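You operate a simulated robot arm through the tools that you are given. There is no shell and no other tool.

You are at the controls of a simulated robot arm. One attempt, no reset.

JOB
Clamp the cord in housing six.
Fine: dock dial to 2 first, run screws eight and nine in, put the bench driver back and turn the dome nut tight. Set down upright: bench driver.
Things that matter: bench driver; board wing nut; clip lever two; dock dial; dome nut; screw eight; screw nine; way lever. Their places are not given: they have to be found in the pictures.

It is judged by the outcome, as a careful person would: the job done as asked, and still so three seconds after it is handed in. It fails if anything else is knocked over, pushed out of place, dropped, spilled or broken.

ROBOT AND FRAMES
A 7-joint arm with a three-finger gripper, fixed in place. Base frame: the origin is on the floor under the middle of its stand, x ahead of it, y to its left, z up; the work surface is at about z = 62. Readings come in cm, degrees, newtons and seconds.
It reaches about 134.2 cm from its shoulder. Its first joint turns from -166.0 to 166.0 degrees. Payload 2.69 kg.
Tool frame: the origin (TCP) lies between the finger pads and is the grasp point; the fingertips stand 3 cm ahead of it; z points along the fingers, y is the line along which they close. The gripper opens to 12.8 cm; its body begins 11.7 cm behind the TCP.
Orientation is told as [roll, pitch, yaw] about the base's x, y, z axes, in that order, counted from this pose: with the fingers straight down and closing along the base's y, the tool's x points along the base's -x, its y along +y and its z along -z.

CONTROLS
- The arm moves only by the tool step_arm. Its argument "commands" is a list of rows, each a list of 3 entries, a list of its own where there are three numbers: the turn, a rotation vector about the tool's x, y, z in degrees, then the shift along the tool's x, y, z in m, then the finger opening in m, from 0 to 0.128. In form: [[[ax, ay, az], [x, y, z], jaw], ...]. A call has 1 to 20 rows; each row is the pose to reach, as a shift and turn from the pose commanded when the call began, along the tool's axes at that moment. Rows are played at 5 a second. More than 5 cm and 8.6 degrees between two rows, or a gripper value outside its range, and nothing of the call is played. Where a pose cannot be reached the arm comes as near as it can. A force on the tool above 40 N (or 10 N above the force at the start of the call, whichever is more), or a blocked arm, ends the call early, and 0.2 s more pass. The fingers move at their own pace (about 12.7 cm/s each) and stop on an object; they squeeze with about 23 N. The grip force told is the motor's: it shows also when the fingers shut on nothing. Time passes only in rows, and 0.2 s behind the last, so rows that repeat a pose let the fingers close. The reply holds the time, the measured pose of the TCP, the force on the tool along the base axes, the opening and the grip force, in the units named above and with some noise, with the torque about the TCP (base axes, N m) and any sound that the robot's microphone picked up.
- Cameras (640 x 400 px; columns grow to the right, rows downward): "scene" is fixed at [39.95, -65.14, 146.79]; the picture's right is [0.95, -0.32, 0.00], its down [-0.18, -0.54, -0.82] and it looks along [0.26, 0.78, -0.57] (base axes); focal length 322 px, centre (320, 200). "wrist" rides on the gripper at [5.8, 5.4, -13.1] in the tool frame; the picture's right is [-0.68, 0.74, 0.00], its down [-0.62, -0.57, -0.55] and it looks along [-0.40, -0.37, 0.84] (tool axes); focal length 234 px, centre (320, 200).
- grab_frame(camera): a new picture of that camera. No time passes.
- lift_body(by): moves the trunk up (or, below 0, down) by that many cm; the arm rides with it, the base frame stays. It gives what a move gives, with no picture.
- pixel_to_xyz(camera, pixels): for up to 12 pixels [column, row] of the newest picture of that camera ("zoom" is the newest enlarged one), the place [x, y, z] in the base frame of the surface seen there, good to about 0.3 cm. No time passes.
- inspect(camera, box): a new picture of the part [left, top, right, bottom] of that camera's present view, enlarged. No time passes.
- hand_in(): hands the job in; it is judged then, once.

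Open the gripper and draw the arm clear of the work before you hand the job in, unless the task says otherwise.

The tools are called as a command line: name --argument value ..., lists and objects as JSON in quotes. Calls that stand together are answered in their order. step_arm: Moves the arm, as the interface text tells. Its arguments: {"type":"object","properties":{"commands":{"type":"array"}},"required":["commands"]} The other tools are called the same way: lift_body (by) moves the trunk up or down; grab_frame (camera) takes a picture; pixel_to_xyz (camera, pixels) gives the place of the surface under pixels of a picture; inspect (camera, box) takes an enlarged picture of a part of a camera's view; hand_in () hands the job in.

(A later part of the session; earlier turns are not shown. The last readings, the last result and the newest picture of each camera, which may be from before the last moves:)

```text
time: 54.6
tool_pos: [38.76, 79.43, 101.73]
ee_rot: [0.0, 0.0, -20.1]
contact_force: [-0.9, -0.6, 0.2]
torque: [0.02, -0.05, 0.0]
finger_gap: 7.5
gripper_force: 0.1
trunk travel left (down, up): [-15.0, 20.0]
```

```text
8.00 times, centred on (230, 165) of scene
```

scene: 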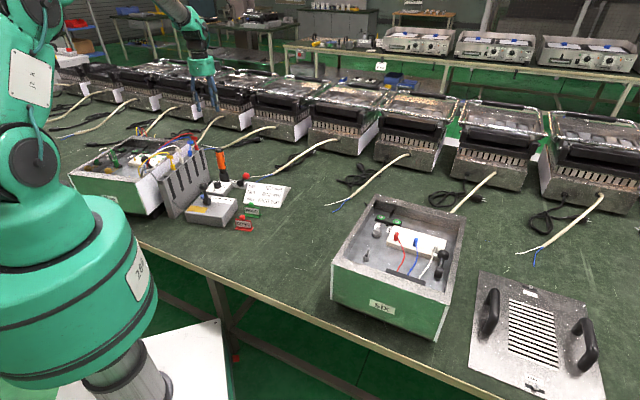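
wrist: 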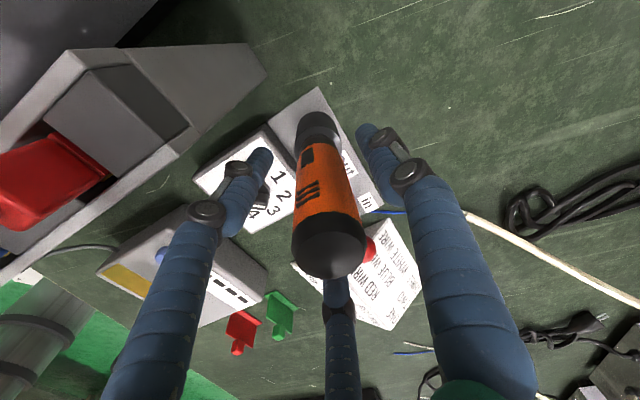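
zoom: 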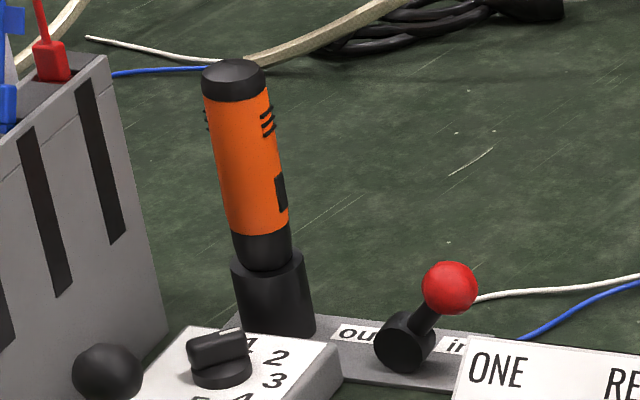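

The driver is back in place, dial and lever unchanged. Now I travel to above the dome nut (≈82.8, 4.6), turning the hand to yaw ≈107° on the way so it has room to turn the nut clockwise, jaw 4 cm.

step_arm --commands '[[[0, 0, -6.35], [-0.0134, -0.011, 0], 0.06], [[0, 0, -12.7], [-0.0403, -0.0331, 0], 0.05], [[0, 0, -19.05], [-0.0738, -0.0606, 0], 0.04], [[0, 0, -25.4], [-0.1107, -0.0909, 0], 0.04], [[0, 0, -31.75], [-0.1476, -0.1212, 0], 0.04], [[0, 0, -38.1], [-0.1845, -0.1515, 0], 0.04], [[0, 0, -44.45], [-0.2214, -0.1818, 0], 0.04], [[0, 0, -50.8], [-0.2583, -0.2121, 0], 0.04], [[0, 0, -57.15], [-0.2952, -0.2424, 0], 0.04], [[0, 0, -63.5], [-0.3321, -0.2727, 0], 0.04], [[0, 0, -69.85], [-0.3691, -0.3031, 0], 0.04], [[0, 0, -76.2], [-0.406, -0.3334, 0], 0.04], [[0, 0, -82.55], [-0.4429, -0.3637, 0], 0.04], [[0, 0, -88.9], [-0.4798, -0.394, 0], 0.04], [[0, 0, -95.25], [-0.5167, -0.4243, 0], 0.04], [[0, 0, -101.6], [-0.5536, -0.4546, 0], 0.04], [[0, 0, -107.95], [-0.5905, -0.4849, 0], 0.04], [[0, 0, -114.3], [-0.624, -0.5124, 0], 0.04], [[0, 0, -120.65], [-0.6509, -0.5345, 0], 0.04], [[0, 0, -127], [-0.671, -0.551, 0], 0.04]]'

grab_frame --camera "wrist"

grab_frame --camera "scene"

```text
time: 58.8
tool_pos: [83.08, 4.44, 101.69]
ee_rot: [0.1, 0.1, 106.9]
contact_force: [-1.0, 0.8, -0.1]
torque: [-0.01, 0.01, 0.0]
finger_gap: 4.0
gripper_force: 0.0
trunk travel left (down, up): [-15.0, 20.0]
```

```text
taken
```

wrist: 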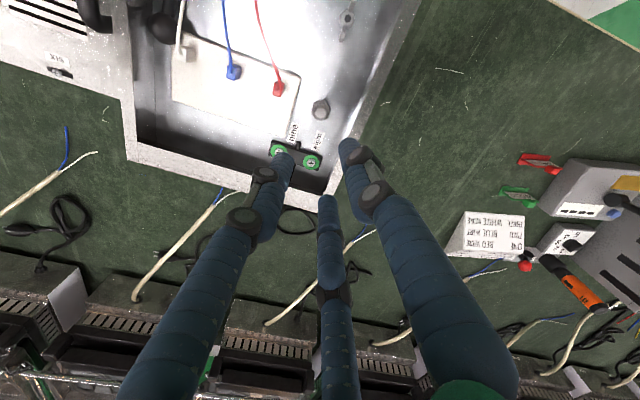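

```text
taken
```

scene: 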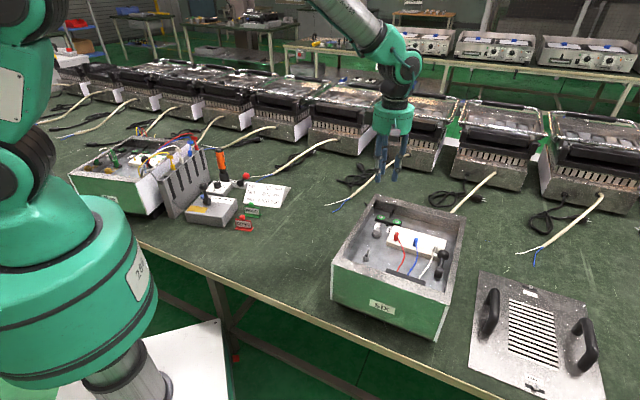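

Yaw 107° is reachable. I zoom the wrist view on the dome nut and its surroundings.

inspect --camera "wrist" --box '[250, 50, 410, 200]'

inspect --camera "wrist" --box '[300, 90, 340, 130]'

inspect --camera "scene" --box '[360, 210, 400, 240]'

```text
2.67 times, centred on (330, 125) of wrist
```

zoom: 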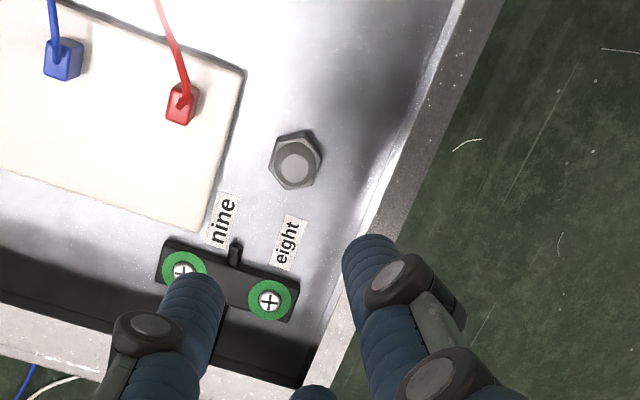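

```text
10.00 times, centred on (320, 110) of wrist
```

zoom: 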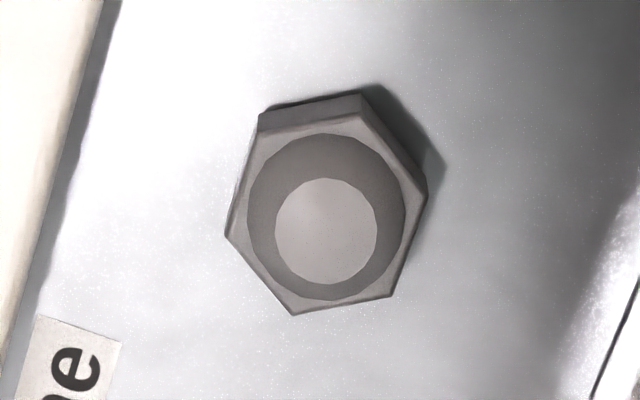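

```text
13.33 times, centred on (380, 225) of scene
```

zoom: 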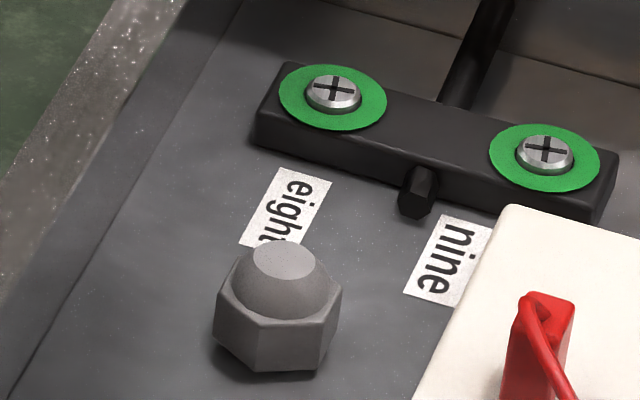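

I measure the hex corners, dome top, block edge and wall in the wrist view.

pixel_to_xyz --camera "wrist" --pixels '[[314.4, 103.3], [324, 102], [330, 109], [326.6, 119], [317.4, 120.8], [311.3, 113.5], [320.6, 113.1], [299, 92], [294, 108], [340, 130], [356, 115], [345, 160]]'

pixel_to_xyz --camera "zoom" --pixels '[[285, 260], [218, 290], [340, 292], [278, 370], [330, 365], [265, 320], [320, 330], [510, 207], [430, 380], [180, 100], [100, 250], [60, 240]]'

```text
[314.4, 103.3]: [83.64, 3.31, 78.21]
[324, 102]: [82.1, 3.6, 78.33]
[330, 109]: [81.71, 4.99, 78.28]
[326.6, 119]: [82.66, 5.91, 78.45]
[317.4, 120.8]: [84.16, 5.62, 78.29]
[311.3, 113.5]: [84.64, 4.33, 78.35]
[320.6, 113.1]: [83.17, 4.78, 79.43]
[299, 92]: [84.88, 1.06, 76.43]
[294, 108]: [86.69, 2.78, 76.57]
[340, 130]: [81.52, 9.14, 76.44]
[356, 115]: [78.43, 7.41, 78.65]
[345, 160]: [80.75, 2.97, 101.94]
```

```text
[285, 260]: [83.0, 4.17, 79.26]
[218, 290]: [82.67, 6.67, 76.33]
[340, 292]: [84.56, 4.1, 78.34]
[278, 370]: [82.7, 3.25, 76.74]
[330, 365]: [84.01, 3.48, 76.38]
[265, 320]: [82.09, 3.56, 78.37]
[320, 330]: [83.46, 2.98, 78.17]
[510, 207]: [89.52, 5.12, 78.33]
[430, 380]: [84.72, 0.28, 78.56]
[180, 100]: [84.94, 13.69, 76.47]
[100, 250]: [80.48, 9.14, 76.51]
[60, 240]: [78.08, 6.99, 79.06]
```

Nut centre ≈ (83.13, 4.6), 2.5 cm across flats, hex z 76.4–78.3, and at yaw 107° the fingers face flats (77.5°, 197.5°, 317.5°). I centre and descend to TCP z≈84 first.

step_arm --commands '[[[0, 0, 0], [-0.0013, -0.0009, 0.03], 0.04], [[0, 0, 0], [-0.0013, -0.0009, 0.07], 0.04], [[0, 0, 0], [-0.0013, -0.0009, 0.11], 0.04], [[0, 0, 0], [-0.0013, -0.0009, 0.145], 0.04], [[0, 0, 0], [-0.0013, -0.0009, 0.17], 0.04], [[0, 0, 0], [-0.0013, -0.0009, 0.177], 0.04], [[0, 0, 0], [-0.0013, -0.0009, 0.177], 0.04]]'

inspect --camera "wrist" --box '[250, 70, 410, 220]'

inspect --camera "scene" --box '[350, 160, 430, 250]'

```text
time: 60.4
tool_pos: [82.94, 4.66, 84.1]
ee_rot: [0.0, 0.0, 106.9]
contact_force: [-0.3, -0.1, 0.0]
torque: [0.01, -0.01, 0.01]
finger_gap: 4.01
gripper_force: 0.1
trunk travel left (down, up): [-15.0, 20.0]
```

```text
2.67 times, centred on (330, 145) of wrist
```

zoom: 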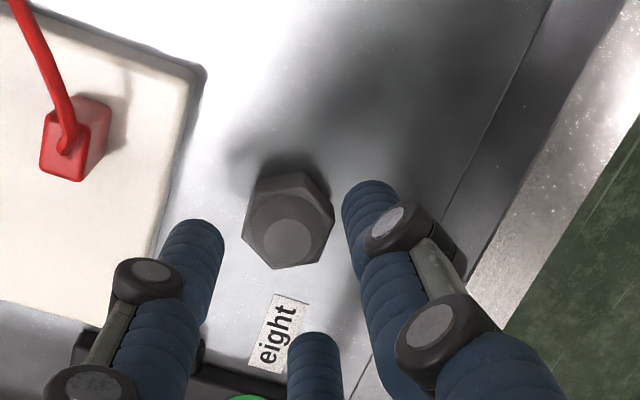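

```text
4.44 times, centred on (390, 205) of scene
```

zoom: 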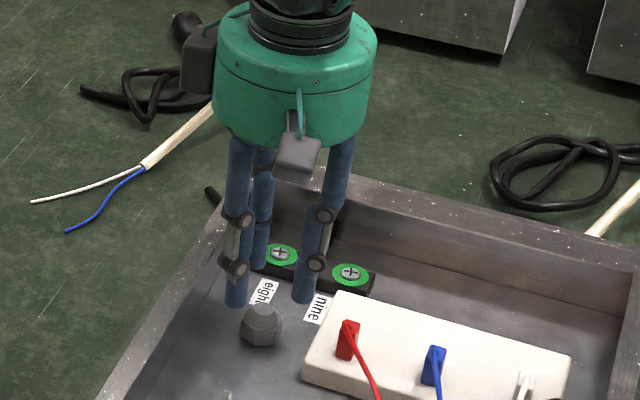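

I re-measure the hex corners from this nearer view.

grab_frame --camera "wrist"

inspect --camera "wrist" --box '[290, 130, 340, 180]'

```text
taken
```

wrist: 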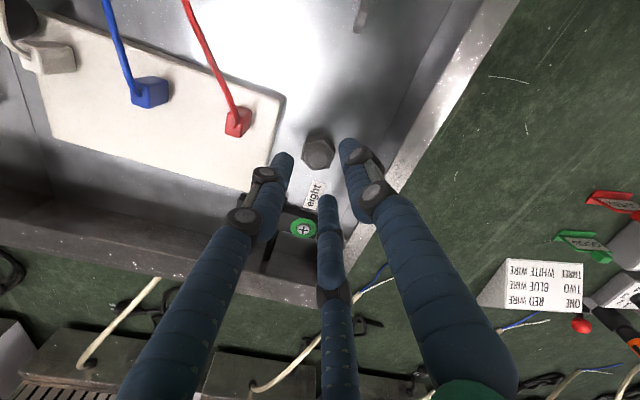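

```text
8.00 times, centred on (315, 155) of wrist
```

zoom: 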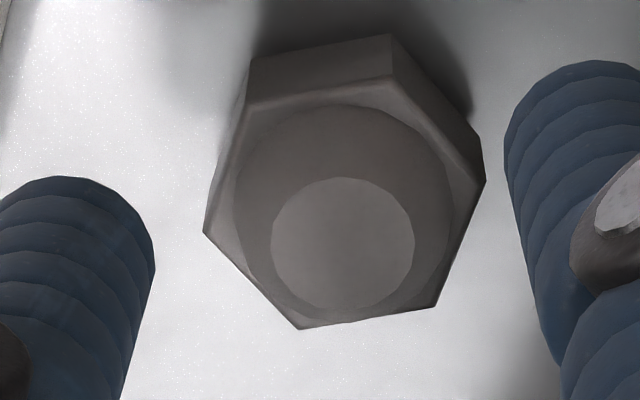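

pixel_to_xyz --camera "zoom" --pixels '[[255, 115], [388, 90], [474, 183], [430, 300], [305, 320], [214, 232], [342, 240], [130, 230], [520, 120]]'

```text
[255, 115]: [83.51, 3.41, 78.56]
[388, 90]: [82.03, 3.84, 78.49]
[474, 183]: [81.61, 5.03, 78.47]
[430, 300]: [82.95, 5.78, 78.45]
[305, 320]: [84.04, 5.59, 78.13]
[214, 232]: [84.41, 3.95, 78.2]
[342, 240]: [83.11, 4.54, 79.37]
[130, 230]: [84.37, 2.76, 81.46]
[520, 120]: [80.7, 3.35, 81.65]
```

Nut centre relative to the TCP is about (+0.1, −0.1). I correct and lower to TCP z≈80.0, then close on the flats.

step_arm --commands '[[[0, 0, 0], [0.0012, -0.0007, 0.015], 0.04], [[0, 0, 0], [0.0012, -0.0007, 0.03], 0.04], [[0, 0, 0], [0.0012, -0.0007, 0.041], 0.04], [[0, 0, 0], [0.0012, -0.0007, 0.041], 0.04], [[0, 0, 0], [0.0012, -0.0007, 0.041], 0.033], [[0, 0, 0], [0.0012, -0.0007, 0.041], 0.028], [[0, 0, 0], [0.0012, -0.0007, 0.041], 0.023], [[0, 0, 0], [0.0012, -0.0007, 0.041], 0.018], [[0, 0, 0], [0.0012, -0.0007, 0.041], 0.01], [[0, 0, 0], [0.0012, -0.0007, 0.041], 0.01]]'

inspect --camera "wrist" --box '[280, 120, 380, 220]'

inspect --camera "scene" --box '[350, 180, 430, 260]'

```text
time: 62.6
tool_pos: [82.89, 4.56, 79.91]
ee_rot: [0.0, 0.0, 106.8]
contact_force: [5.5, 1.0, -1.4]
torque: [0.05, -0.14, -0.1]
finger_gap: 2.87
gripper_force: 44.7
trunk travel left (down, up): [-15.0, 20.0]
```

```text
4.00 times, centred on (330, 170) of wrist
```

zoom: 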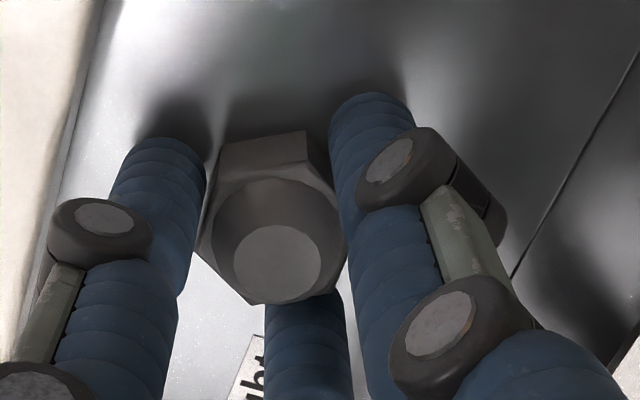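

```text
5.00 times, centred on (390, 220) of scene
```

zoom: 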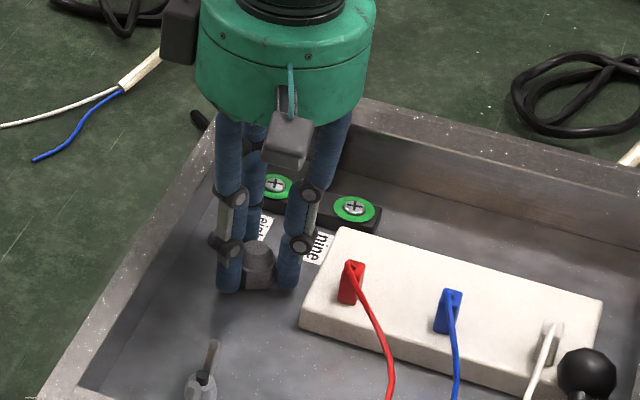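

The nut is gripped (gap 2.87 cm, small side force). I turn it clockwise (seen from above) 40° first, nudging +x 0.06 cm to relieve the side load.

step_arm --commands '[[[0, 0, 0], [0.0002, -0.0006, 0], 0.01], [[0, 0, 8], [0.0002, -0.0006, 0], 0.01], [[0, 0, 16], [0.0002, -0.0006, 0], 0.01], [[0, 0, 24], [0.0002, -0.0006, 0], 0.01], [[0, 0, 32], [0.0002, -0.0006, 0], 0.01], [[0, 0, 40], [0.0002, -0.0006, 0], 0.01], [[0, 0, 40], [0.0002, -0.0006, 0], 0.01]]'

inspect --camera "wrist" --box '[280, 120, 380, 220]'

inspect --camera "scene" --box '[350, 180, 430, 260]'

```text
time: 64.2
tool_pos: [83.08, 4.72, 79.98]
ee_rot: [0.0, 0.0, 66.9]
contact_force: [-1.5, 2.2, 3.9]
torque: [0.08, 0.17, 0.01]
finger_gap: 2.84
gripper_force: 44.9
trunk travel left (down, up): [-15.0, 20.0]
```

```text
4.00 times, centred on (330, 170) of wrist
```

zoom: 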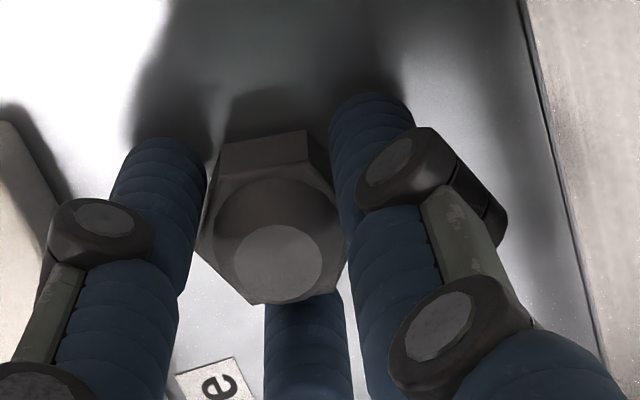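

```text
5.00 times, centred on (390, 220) of scene
```

zoom: 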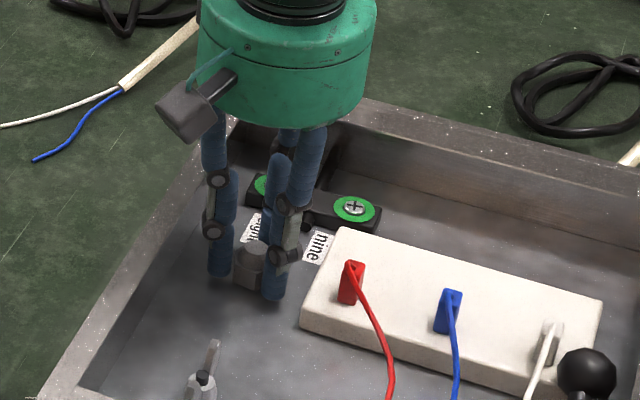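

The nut turns freely with the hand. I go on clockwise another 64°.

step_arm --commands '[[[0, 0, 8], [0, 0, 0], 0.01], [[0, 0, 16], [0, 0, 0], 0.01], [[0, 0, 24], [0, 0, 0], 0.01], [[0, 0, 32], [0, 0, 0], 0.01], [[0, 0, 40], [0, 0, 0], 0.01], [[0, 0, 48], [0, 0, 0], 0.01], [[0, 0, 56], [0, 0, 0], 0.01], [[0, 0, 64], [0, 0, 0], 0.01], [[0, 0, 64], [0, 0, 0], 0.01]]'

inspect --camera "wrist" --box '[280, 120, 380, 220]'

inspect --camera "scene" --box '[350, 180, 430, 260]'

```text
time: 66.2
tool_pos: [83.16, 4.58, 79.99]
ee_rot: [-0.1, 0.0, 2.7]
contact_force: [1.0, -1.0, 7.7]
torque: [-0.12, 0.15, 0.01]
finger_gap: 2.88
gripper_force: 45.5
trunk travel left (down, up): [-15.0, 20.0]
```

```text
4.00 times, centred on (330, 170) of wrist
```

zoom: 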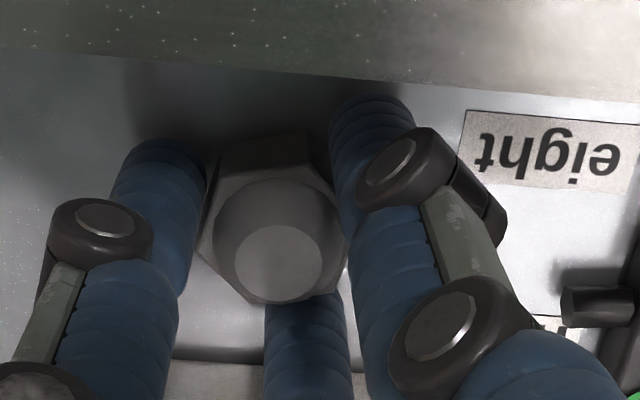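

```text
5.00 times, centred on (390, 220) of scene
```

zoom: 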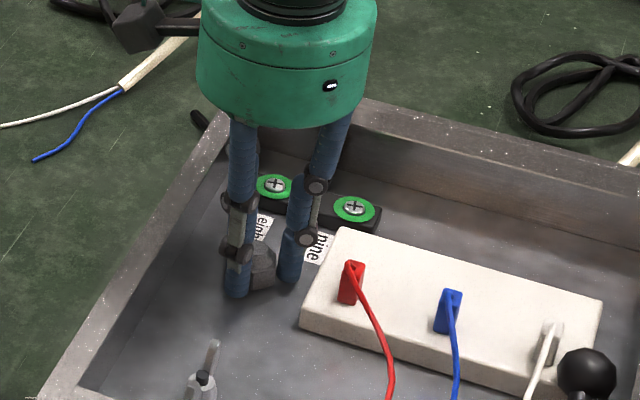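

The z-force has crept up to +7.7 N, so I want to see whether the nut is moving down or up. I enlarge the nut in both views.

inspect --camera "scene" --box '[360, 210, 400, 245]'

inspect --camera "wrist" --box '[300, 140, 340, 180]'

```text
11.43 times, centred on (380, 228) of scene
```

zoom: 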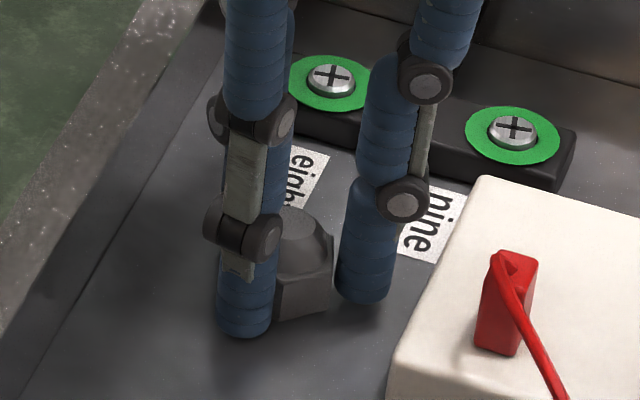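

```text
10.00 times, centred on (320, 160) of wrist
```

zoom: 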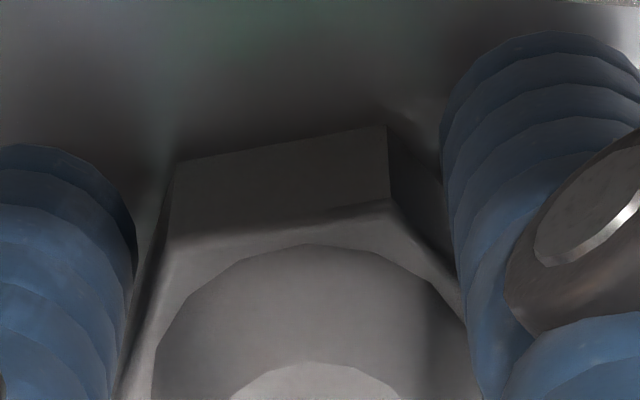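

I read the dome's height with several pixels now.

grab_frame --camera "wrist"

pixel_to_xyz --camera "wrist" --pixels '[[319.5, 185.7], [316, 184], [323, 184], [319, 189], [322, 188], [317, 187], [313, 165], [320, 163], [311, 172], [318, 181]]'

grab_frame --camera "scene"

pixel_to_xyz --camera "scene" --pixels '[[378.1, 229.6], [378.5, 229.3], [377.8, 229.9], [378.6, 230], [379, 229.6]]'

```text
taken
```

wrist: 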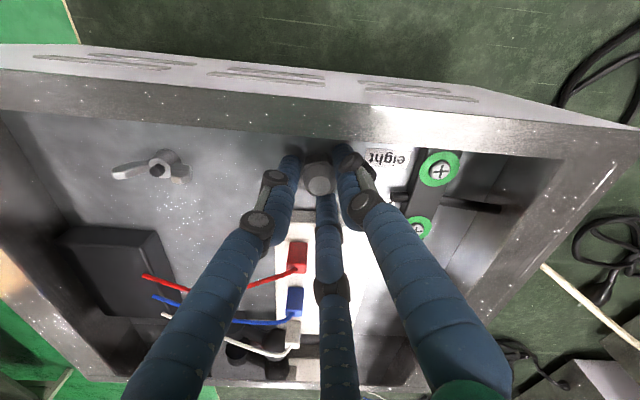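

```text
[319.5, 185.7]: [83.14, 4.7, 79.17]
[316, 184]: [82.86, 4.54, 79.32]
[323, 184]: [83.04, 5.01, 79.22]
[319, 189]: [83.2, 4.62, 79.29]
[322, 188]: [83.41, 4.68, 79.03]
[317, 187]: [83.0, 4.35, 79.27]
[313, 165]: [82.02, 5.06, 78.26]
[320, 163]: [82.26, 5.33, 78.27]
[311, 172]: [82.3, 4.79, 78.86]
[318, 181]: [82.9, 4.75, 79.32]
```

```text
taken
```

scene: 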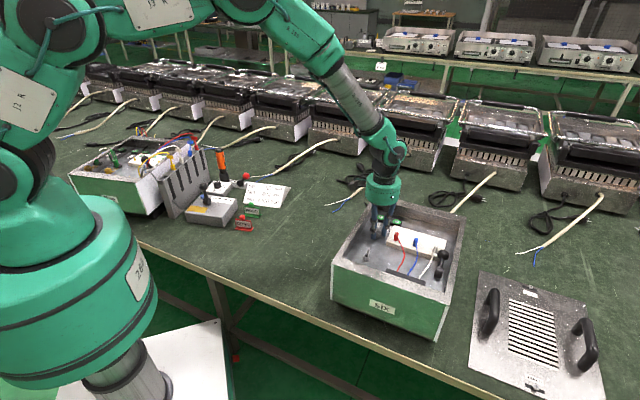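

```text
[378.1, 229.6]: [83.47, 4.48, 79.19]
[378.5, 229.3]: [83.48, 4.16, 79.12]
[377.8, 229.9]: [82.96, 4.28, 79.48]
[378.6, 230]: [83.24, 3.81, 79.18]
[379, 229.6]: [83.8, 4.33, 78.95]
```

The dome top reads ~79.2 (earlier ~79.35), so it isn't backing out. I keep turning clockwise another 64°.

step_arm --commands '[[[0, 0, 8], [0, 0, 0], 0.01], [[0, 0, 16], [0, 0, 0], 0.01], [[0, 0, 24], [0, 0, 0], 0.01], [[0, 0, 32], [0, 0, 0], 0.01], [[0, 0, 40], [0, 0, 0], 0.01], [[0, 0, 48], [0, 0, 0], 0.01], [[0, 0, 56], [0, 0, 0], 0.01], [[0, 0, 64], [0, 0, 0], 0.01], [[0, 0, 64], [0, 0, 0], 0.01]]'

inspect --camera "wrist" --box '[280, 120, 380, 220]'

inspect --camera "scene" --box '[350, 180, 430, 260]'

```text
time: 68.2
tool_pos: [83.05, 4.6, 80.0]
ee_rot: [0.1, 0.0, -61.1]
contact_force: [5.7, -3.1, 13.8]
torque: [-0.08, -0.24, 0.01]
finger_gap: 2.85
gripper_force: 45.0
trunk travel left (down, up): [-15.0, 20.0]
```

```text
4.00 times, centred on (330, 170) of wrist
```

zoom: 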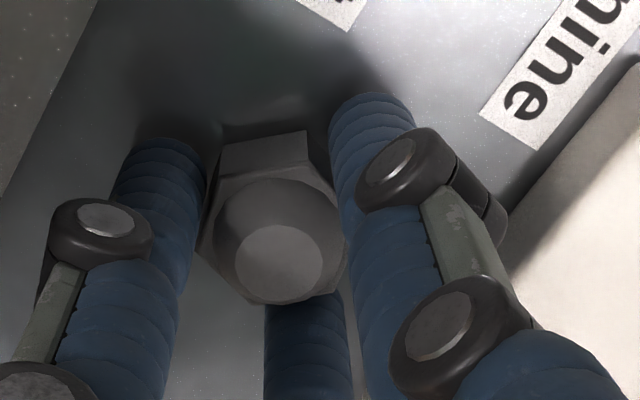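

```text
5.00 times, centred on (390, 220) of scene
```

zoom: 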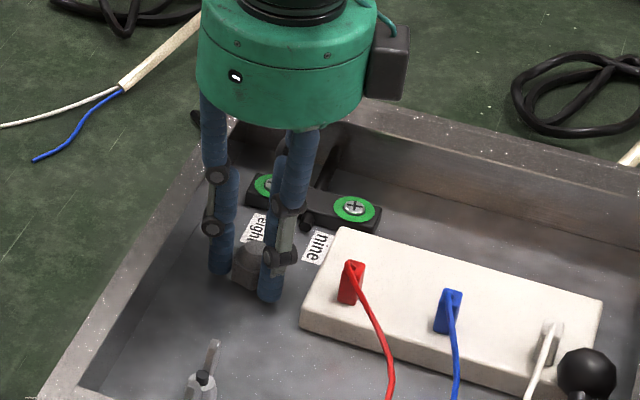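

The upward force grows steadily with angle (13.8 N), so I want to check directly if the nut is sinking or rising. I release gently and rise to compare its picture with the one from before.

step_arm --commands '[[[0, 0, 0], [0, 0, 0], 0.03], [[0, 0, 0], [0, 0, 0], 0.035], [[0, 0, 0], [0, 0, 0], 0.036], [[0, 0, 0], [0, 0, -0.02], 0.036], [[0, 0, 0], [0, 0, -0.05], 0.036], [[0, 0, 0], [0, 0, -0.09], 0.036], [[0, 0, 0], [0, 0, -0.13], 0.036], [[0, 0, 0], [0, 0, -0.17], 0.036], [[0, 0, 0], [0, 0, -0.17], 0.036]]'

inspect --camera "scene" --box '[360, 210, 400, 240]'

grab_frame --camera "wrist"

```text
time: 70.2
tool_pos: [83.07, 4.58, 97.06]
ee_rot: [0.0, 0.0, -61.1]
contact_force: [0.7, -0.2, 0.1]
torque: [0.02, -0.01, 0.01]
finger_gap: 3.6
gripper_force: 0.1
trunk travel left (down, up): [-15.0, 20.0]
```

```text
13.33 times, centred on (380, 225) of scene
```

zoom: 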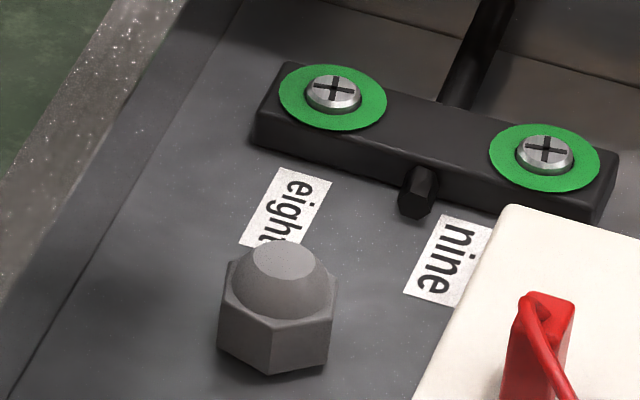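

```text
taken
```

wrist: 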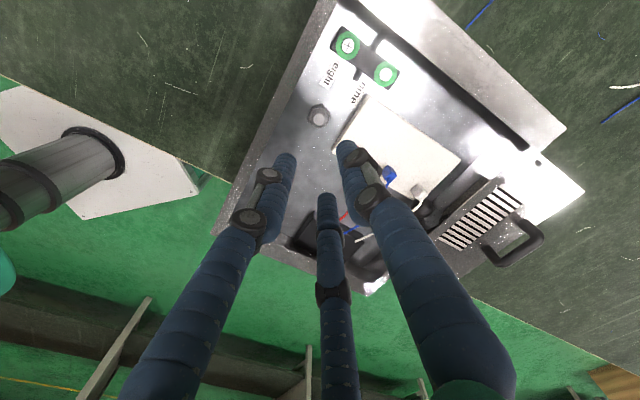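

The nut looks nearly at the same height. I take a high-magnification baseline of it now, to compare after the next turn.

inspect --camera "scene" --box '[371, 226, 387, 240]'

pixel_to_xyz --camera "zoom" --pixels '[[200, 80], [240, 80], [180, 60], [220, 60], [260, 60], [220, 40], [220, 100], [200, 100], [240, 100], [180, 80], [260, 80], [230, 70]]'

inspect --camera "wrist" --box '[300, 95, 340, 135]'

```text
16.00 times, centred on (379, 233) of scene
```

zoom: 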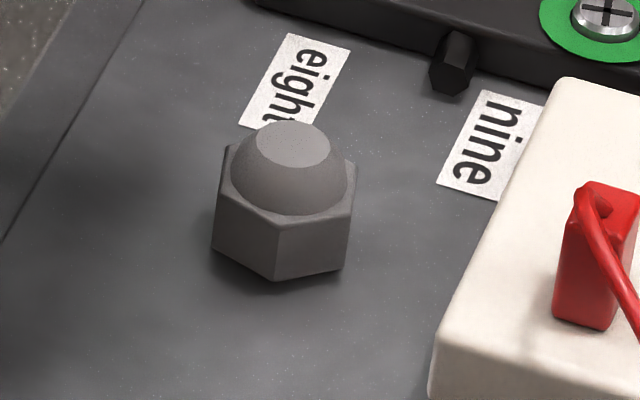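

```text
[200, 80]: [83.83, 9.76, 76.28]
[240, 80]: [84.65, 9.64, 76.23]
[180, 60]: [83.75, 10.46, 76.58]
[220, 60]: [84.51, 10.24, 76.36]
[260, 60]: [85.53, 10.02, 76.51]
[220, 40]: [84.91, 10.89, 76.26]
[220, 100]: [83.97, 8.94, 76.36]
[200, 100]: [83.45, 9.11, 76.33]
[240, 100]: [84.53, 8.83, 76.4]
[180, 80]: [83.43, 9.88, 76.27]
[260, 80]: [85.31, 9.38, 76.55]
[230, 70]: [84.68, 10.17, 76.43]
```

```text
10.00 times, centred on (320, 115) of wrist
```

zoom: 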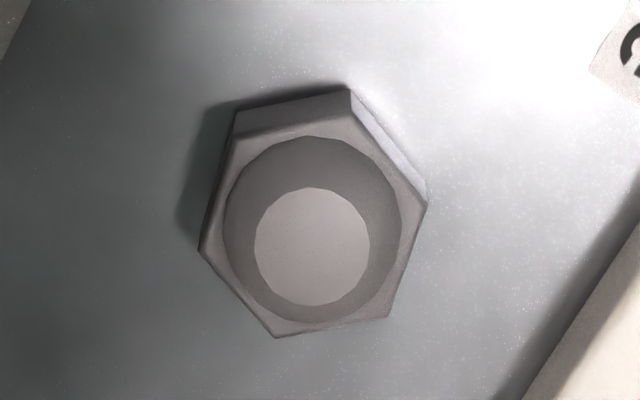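

Baseline taken (dome top edge at y≈121 in this 16× view). I re-measure the nut centre from this wrist view.

pixel_to_xyz --camera "zoom" --pixels '[[242, 143], [346, 120], [420, 199], [384, 308], [278, 329], [208, 250], [313, 246], [290, 230], [335, 230], [290, 270], [335, 270], [313, 225]]'

```text
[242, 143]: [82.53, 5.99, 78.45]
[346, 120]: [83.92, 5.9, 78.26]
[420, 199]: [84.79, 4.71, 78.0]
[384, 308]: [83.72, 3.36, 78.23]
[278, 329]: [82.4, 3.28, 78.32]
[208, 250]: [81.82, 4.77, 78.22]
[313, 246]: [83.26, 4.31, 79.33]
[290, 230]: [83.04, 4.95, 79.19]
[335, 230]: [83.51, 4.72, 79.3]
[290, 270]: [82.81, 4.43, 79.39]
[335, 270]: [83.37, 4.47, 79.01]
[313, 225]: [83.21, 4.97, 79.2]
```

The hex top now reads ~78.25 (before ~78.35) and the dome ~79.24 (before ~79.4): the nut is sinking, so clockwise is right. I swing the hand back in the air to yaw ≈119° to re-grip the flats for another turn.

step_arm --commands '[[[0, 0, -8], [0, 0, 0], 0.04], [[0, 0, -16], [0, 0, 0], 0.04], [[0, 0, -24], [0, 0, 0], 0.04], [[0, 0, -32], [0, 0, 0], 0.04], [[0, 0, -40], [0, 0, 0], 0.04], [[0, 0, -48], [0, 0, 0], 0.04], [[0, 0, -56], [0, 0, 0], 0.04], [[0, 0, -64], [0, 0, 0], 0.04], [[0, 0, -72], [0, 0, 0], 0.04], [[0, 0, -80], [0, 0, 0], 0.04], [[0, 0, -88], [0, 0, 0], 0.04], [[0, 0, -96], [0, 0, 0], 0.04], [[0, 0, -104], [0, 0, 0], 0.04], [[0, 0, -112], [0, 0, 0], 0.04], [[0, 0, -120], [0, 0, 0], 0.04], [[0, 0, -128], [0, 0, 0], 0.04], [[0, 0, -136], [0, 0, 0], 0.04], [[0, 0, -144], [0, 0, 0], 0.04], [[0, 0, -152], [0, 0, 0], 0.04], [[0, 0, -160], [0, 0, 0], 0.04]]'

step_arm --commands '[[[0, 0, -7], [0, 0, 0.03], 0.04], [[0, 0, -14], [0, 0, 0.06], 0.04], [[0, 0, -20], [0, 0, 0.1], 0.04], [[0, 0, -20], [0, 0, 0.125], 0.04], [[0, 0, -20], [0, 0, 0.13], 0.04], [[0, 0, -20], [0, 0, 0.13], 0.04]]'

inspect --camera "wrist" --box '[290, 130, 340, 180]'

```text
time: 74.4
tool_pos: [83.03, 4.69, 96.79]
ee_rot: [0.0, 0.0, 99.1]
contact_force: [-0.2, -0.2, 0.1]
torque: [-0.02, -0.01, 0.0]
finger_gap: 3.99
gripper_force: 0.1
trunk travel left (down, up): [-15.0, 20.0]
```

```text
time: 75.8
tool_pos: [83.11, 4.75, 83.97]
ee_rot: [0.0, 0.0, 118.9]
contact_force: [-0.1, -0.3, -0.4]
torque: [0.01, 0.0, -0.01]
finger_gap: 4.0
gripper_force: 0.0
trunk travel left (down, up): [-15.0, 20.0]
```

```text
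8.00 times, centred on (315, 155) of wrist
```

zoom: 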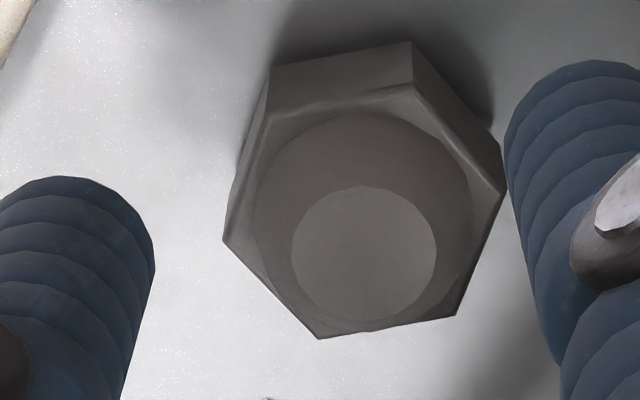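

The hex is well aligned with the fingers. I apply a small correction, lower 4.05 cm, close, and check forces.

step_arm --commands '[[[0, 0, 0], [0.0004, 0.0008, 0.015], 0.04], [[0, 0, 0], [0.0004, 0.0008, 0.03], 0.04], [[0, 0, 0], [0.0004, 0.0008, 0.0405], 0.04], [[0, 0, 0], [0.0004, 0.0008, 0.0405], 0.036], [[0, 0, 0], [0.0004, 0.0008, 0.0405], 0.032], [[0, 0, 0], [0.0004, 0.0008, 0.0405], 0.028], [[0, 0, 0], [0.0004, 0.0008, 0.0405], 0.022], [[0, 0, 0], [0.0004, 0.0008, 0.0405], 0.015], [[0, 0, 0], [0.0004, 0.0008, 0.0405], 0.01], [[0, 0, 0], [0.0004, 0.0008, 0.0405], 0.01]]'

step_arm --commands '[[[0, 0, 8], [0, 0, 0], 0.01], [[0, 0, 16], [0, 0, 0], 0.01], [[0, 0, 24], [0, 0, 0], 0.01], [[0, 0, 32], [0, 0, 0], 0.01], [[0, 0, 40], [0, 0, 0], 0.01], [[0, 0, 48], [0, 0, 0], 0.01], [[0, 0, 56], [0, 0, 0], 0.01], [[0, 0, 60], [0, 0, 0], 0.01], [[0, 0, 60], [0, 0, 0], 0.01]]'

inspect --camera "wrist" --box '[280, 120, 380, 220]'

```text
time: 78.0
tool_pos: [82.95, 4.6, 79.72]
ee_rot: [0.1, 0.0, 119.0]
contact_force: [2.4, 8.8, -1.7]
torque: [0.18, -0.08, -0.03]
finger_gap: 2.89
gripper_force: 44.9
trunk travel left (down, up): [-15.0, 20.0]
```

```text
time: 80.0
tool_pos: [83.06, 4.64, 79.87]
ee_rot: [-0.1, 0.1, 58.8]
contact_force: [6.5, 6.0, 1.2]
torque: [0.0, -0.11, 0.22]
finger_gap: 2.88
gripper_force: 44.3
trunk travel left (down, up): [-15.0, 20.0]
```

```text
4.00 times, centred on (330, 170) of wrist
```

zoom: 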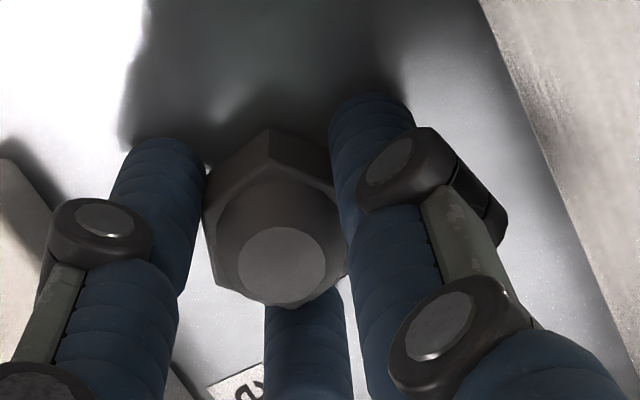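

The hex now sits differently between the fingers (corner up at (270,130)) and the torque is up to 0.22 Nm: the nut stopped turning and the fingers slipped. I look from the scene for a sign that it is tight.

inspect --camera "scene" --box '[360, 210, 400, 245]'

inspect --camera "wrist" --box '[300, 140, 340, 200]'

```text
11.43 times, centred on (380, 228) of scene
```

zoom: 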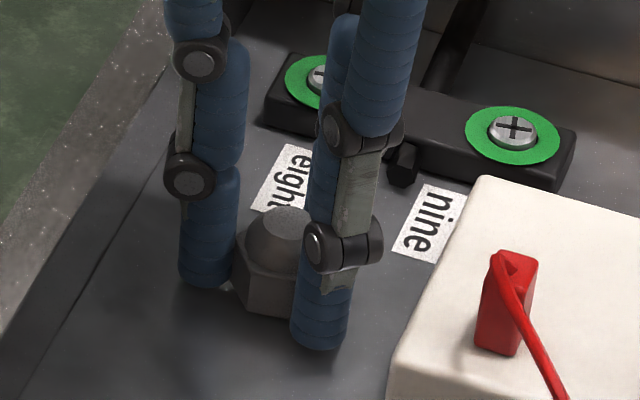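

```text
6.67 times, centred on (320, 170) of wrist
```

zoom: 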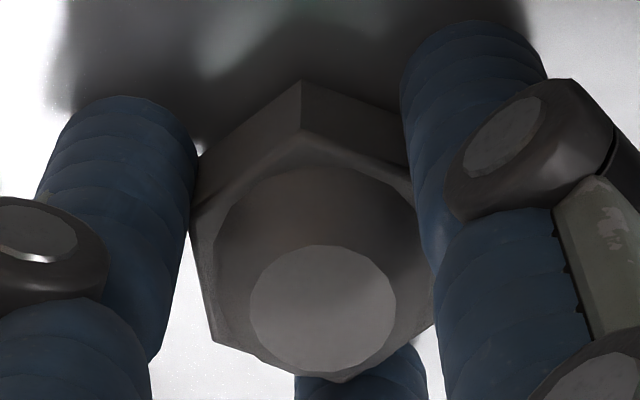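

I release, rise 4 cm and measure the nut's orientation.

step_arm --commands '[[[0, 0, 0], [0, 0, 0], 0.032], [[0, 0, 0], [0, 0, 0], 0.037], [[0, 0, 0], [0, 0, 0], 0.04], [[0, 0, 0], [0, 0, -0.015], 0.04], [[0, 0, 0], [0, 0, -0.035], 0.04], [[0, 0, 0], [0, 0, -0.041], 0.04], [[0, 0, 0], [0, 0, -0.041], 0.04]]'

inspect --camera "wrist" --box '[290, 130, 340, 180]'

inspect --camera "scene" --box '[371, 226, 387, 240]'

```text
time: 81.6
tool_pos: [83.02, 4.56, 83.94]
ee_rot: [0.0, 0.0, 58.9]
contact_force: [-1.0, -0.5, 0.2]
torque: [0.01, -0.02, 0.03]
finger_gap: 3.98
gripper_force: 0.0
trunk travel left (down, up): [-15.0, 20.0]
```

```text
8.00 times, centred on (315, 155) of wrist
```

zoom: 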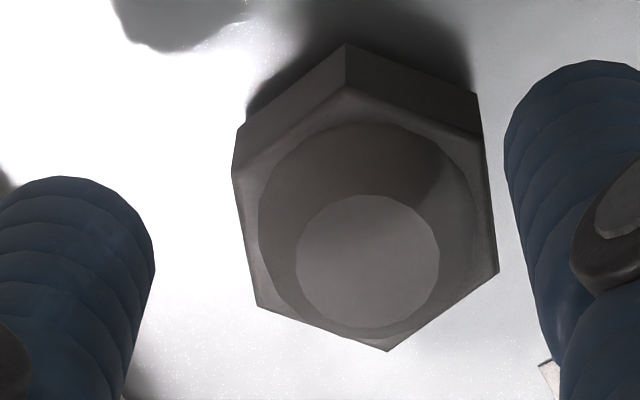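

```text
16.00 times, centred on (379, 233) of scene
```

zoom: 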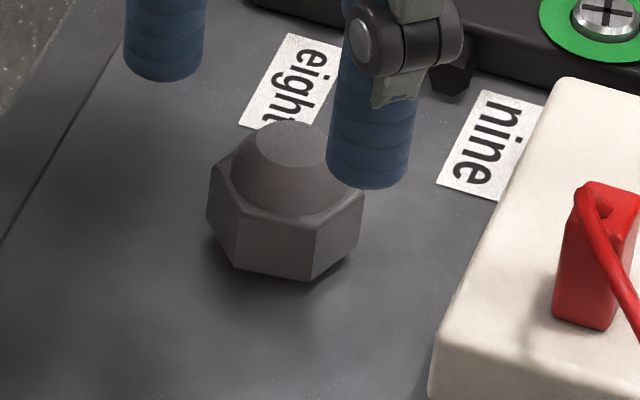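

The nut turned ~32° in that stroke, then resisted while the fingers slipped ~28°. I re-align the fingers on the flats (yaw ≈87°), grip again and turn clockwise to see whether it is truly tight.

step_arm --commands '[[[0, 0, -7], [0, 0, 0], 0.04], [[0, 0, -14], [0, 0, 0], 0.04], [[0, 0, -21], [0, 0, 0], 0.04], [[0, 0, -28], [0, 0, 0], 0.04], [[0, 0, -28], [0, 0, 0], 0.04]]'

inspect --camera "wrist" --box '[290, 130, 340, 180]'

```text
time: 82.8
tool_pos: [83.1, 4.69, 83.89]
ee_rot: [0.0, -0.1, 87.1]
contact_force: [-0.2, 0.6, -0.4]
torque: [0.0, 0.0, 0.06]
finger_gap: 4.0
gripper_force: 0.1
trunk travel left (down, up): [-15.0, 20.0]
```

```text
8.00 times, centred on (315, 155) of wrist
```

zoom: 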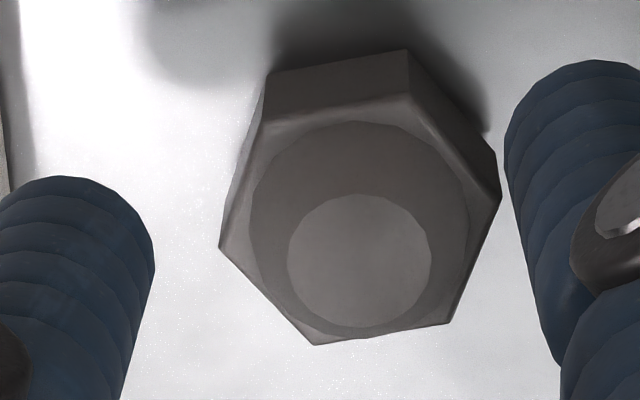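

Aligned and centred. I descend 4.2 cm, close, then turn 24° and read the torque.

step_arm --commands '[[[0, 0, 0], [0, 0, 0.015], 0.04], [[0, 0, 0], [0, 0, 0.03], 0.04], [[0, 0, 0], [0, 0, 0.042], 0.04], [[0, 0, 0], [0, 0, 0.042], 0.036], [[0, 0, 0], [0, 0, 0.042], 0.032], [[0, 0, 0], [0, 0, 0.042], 0.028], [[0, 0, 0], [0, 0, 0.042], 0.022], [[0, 0, 0], [0, 0, 0.042], 0.015], [[0, 0, 0], [0, 0, 0.042], 0.0], [[0, 0, 0], [0, 0, 0.042], 0.0]]'

step_arm --commands '[[[0, 0, 6], [0, 0, 0], 0.0], [[0, 0, 12], [0, 0, 0], 0.0], [[0, 0, 18], [0, 0, 0], 0.0], [[0, 0, 24], [0, 0, 0], 0.0], [[0, 0, 24], [0, 0, 0], 0.0]]'

inspect --camera "wrist" --box '[300, 140, 340, 200]'

```text
time: 85.0
tool_pos: [82.96, 4.58, 79.79]
ee_rot: [-0.1, 0.1, 86.9]
contact_force: [3.5, -4.6, -2.6]
torque: [-0.17, -0.09, -0.01]
finger_gap: 2.99
gripper_force: 23.0
trunk travel left (down, up): [-15.0, 20.0]
```

```text
time: 86.2
tool_pos: [83.07, 4.59, 79.83]
ee_rot: [0.0, 0.0, 62.9]
contact_force: [7.0, -2.1, 0.6]
torque: [0.04, -0.12, 0.53]
finger_gap: 2.89
gripper_force: 45.0
trunk travel left (down, up): [-15.0, 20.0]
```

```text
6.67 times, centred on (320, 170) of wrist
```

zoom: 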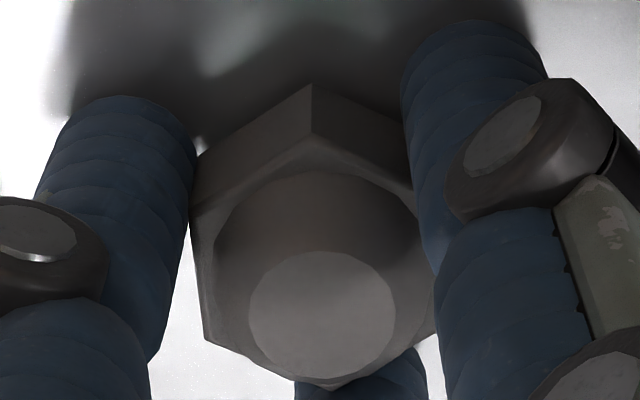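

Torque has risen to 0.53 Nm and the nut stays put (corner at (312,85), same base orientation as before): it looks tight. I push 10° further to confirm it doesn't yield.

step_arm --commands '[[[0, 0, 5], [0, 0, 0], 0.0], [[0, 0, 10], [0, 0, 0], 0.0], [[0, 0, 10], [0, 0, 0], 0.0]]'

inspect --camera "wrist" --box '[300, 140, 340, 200]'

inspect --camera "scene" --box '[360, 210, 400, 245]'

```text
time: 87.0
tool_pos: [83.17, 4.62, 79.79]
ee_rot: [-0.1, 0.0, 52.9]
contact_force: [8.1, 5.5, 2.9]
torque: [0.16, -0.14, 0.36]
finger_gap: 2.87
gripper_force: 45.3
trunk travel left (down, up): [-15.0, 20.0]
```

```text
6.67 times, centred on (320, 170) of wrist
```

zoom: 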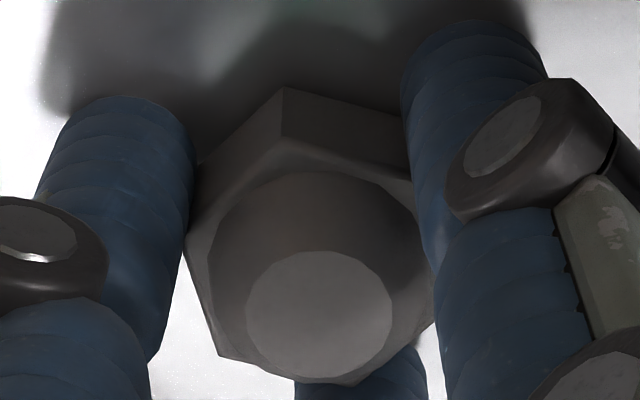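

```text
11.43 times, centred on (380, 228) of scene
```

zoom: 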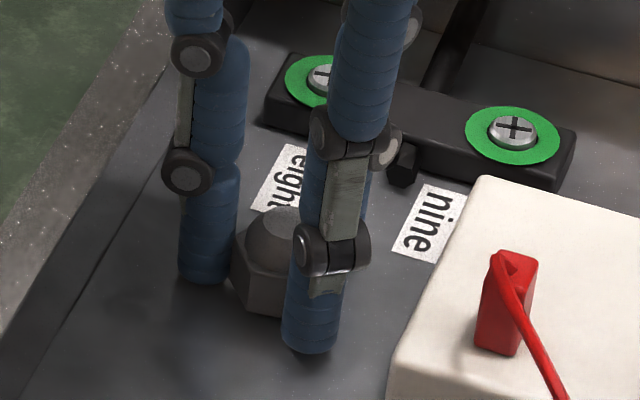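

The nut doesn't yield at all (the hand turns, the hex stays), so it is tight at its stop. I open, rise well clear, and check everything.

step_arm --commands '[[[0, 0, 0], [0, 0, 0], 0.032], [[0, 0, 0], [0, 0, 0], 0.037], [[0, 0, 0], [0, 0, 0], 0.04], [[0, 0, 0], [0, 0, -0.015], 0.04], [[0, 0, 0], [0, 0, -0.041], 0.04], [[0, 0, 0], [0, 0, -0.041], 0.04]]'

inspect --camera "wrist" --box '[290, 130, 340, 180]'

inspect --camera "scene" --box '[60, 130, 200, 210]'

```text
time: 88.4
tool_pos: [82.92, 4.67, 83.9]
ee_rot: [-0.1, 0.0, 52.9]
contact_force: [0.6, -0.1, 0.2]
torque: [0.01, -0.01, 0.01]
finger_gap: 4.0
gripper_force: 0.0
trunk travel left (down, up): [-15.0, 20.0]
```

```text
8.00 times, centred on (315, 155) of wrist
```

zoom: 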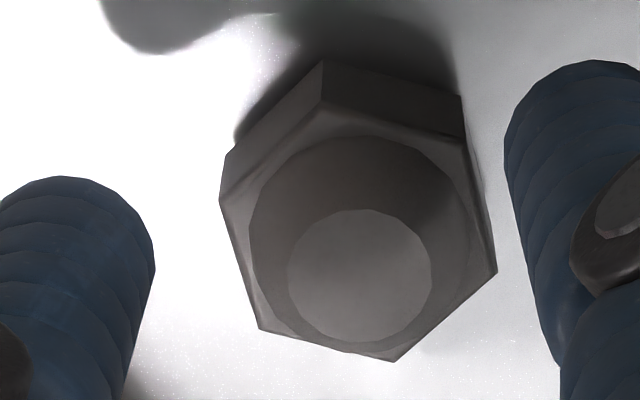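

```text
4.57 times, centred on (130, 170) of scene
```

zoom: 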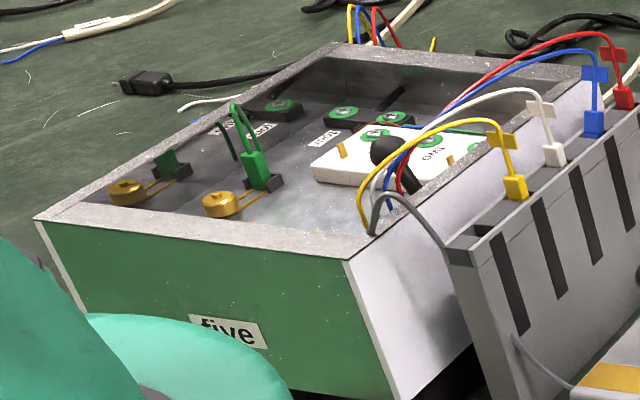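

The hex has the same base orientation as after the first stop, so it is firmly tight. I rise, open the gripper once clear, and retreat toward the start area.

step_arm --commands '[[[0, 0, 0], [0, 0, -0.03], 0.04], [[0, 0, 0], [0, 0, -0.07], 0.04], [[0, 0, 0], [0, 0, -0.11], 0.04], [[0, 0, 0], [0, 0, -0.15], 0.04], [[0, 0, 0], [0, 0, -0.19], 0.06], [[0, 0, 0], [0, 0, -0.22], 0.08], [[0, 0, 0], [-0.02, 0.03, -0.22], 0.1], [[0, 0, 0], [-0.04, 0.062, -0.22], 0.12], [[0, 0, 0], [-0.063, 0.098, -0.22], 0.128], [[0, 0, 0], [-0.086, 0.133, -0.22], 0.128], [[0, 0, 0], [-0.109, 0.168, -0.22], 0.128], [[0, 0, 0], [-0.132, 0.204, -0.22], 0.128], [[0, 0, 0], [-0.155, 0.239, -0.22], 0.128], [[0, 0, 0], [-0.175, 0.27, -0.22], 0.128], [[0, 0, 0], [-0.191, 0.295, -0.22], 0.128], [[0, 0, 0], [-0.191, 0.295, -0.22], 0.128]]'

grab_frame --camera "scene"

inspect --camera "scene" --box '[320, 180, 480, 350]'

inspect --camera "scene" --box '[160, 140, 300, 240]'

inspect --camera "scene" --box '[371, 226, 387, 240]'

```text
time: 91.8
tool_pos: [71.12, 37.72, 105.82]
ee_rot: [0.0, 0.0, 52.9]
contact_force: [-1.6, 0.0, 0.2]
torque: [-0.04, -0.03, -0.03]
finger_gap: 12.81
gripper_force: 0.0
trunk travel left (down, up): [-15.0, 20.0]
```

```text
taken
```

scene: 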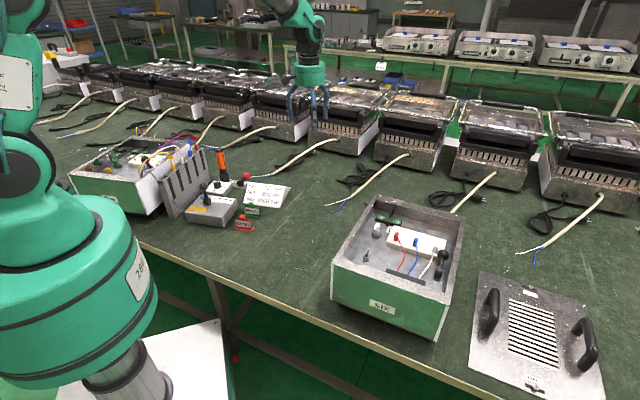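

```text
2.35 times, centred on (400, 265) of scene
```

zoom: 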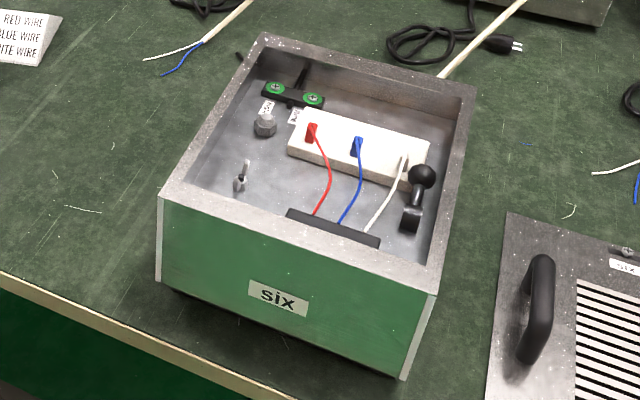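

```text
4.00 times, centred on (230, 190) of scene
```

zoom: 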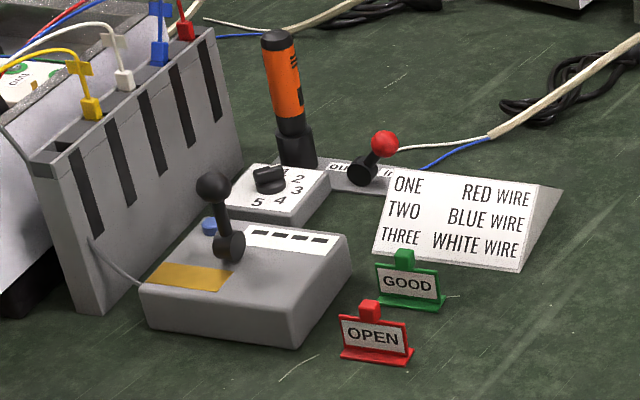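

```text
16.00 times, centred on (379, 233) of scene
```

zoom: 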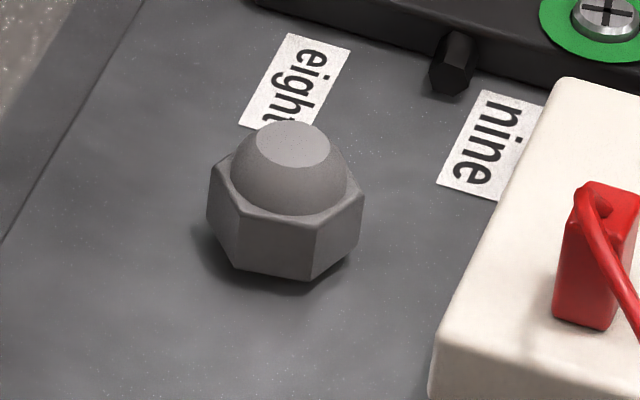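

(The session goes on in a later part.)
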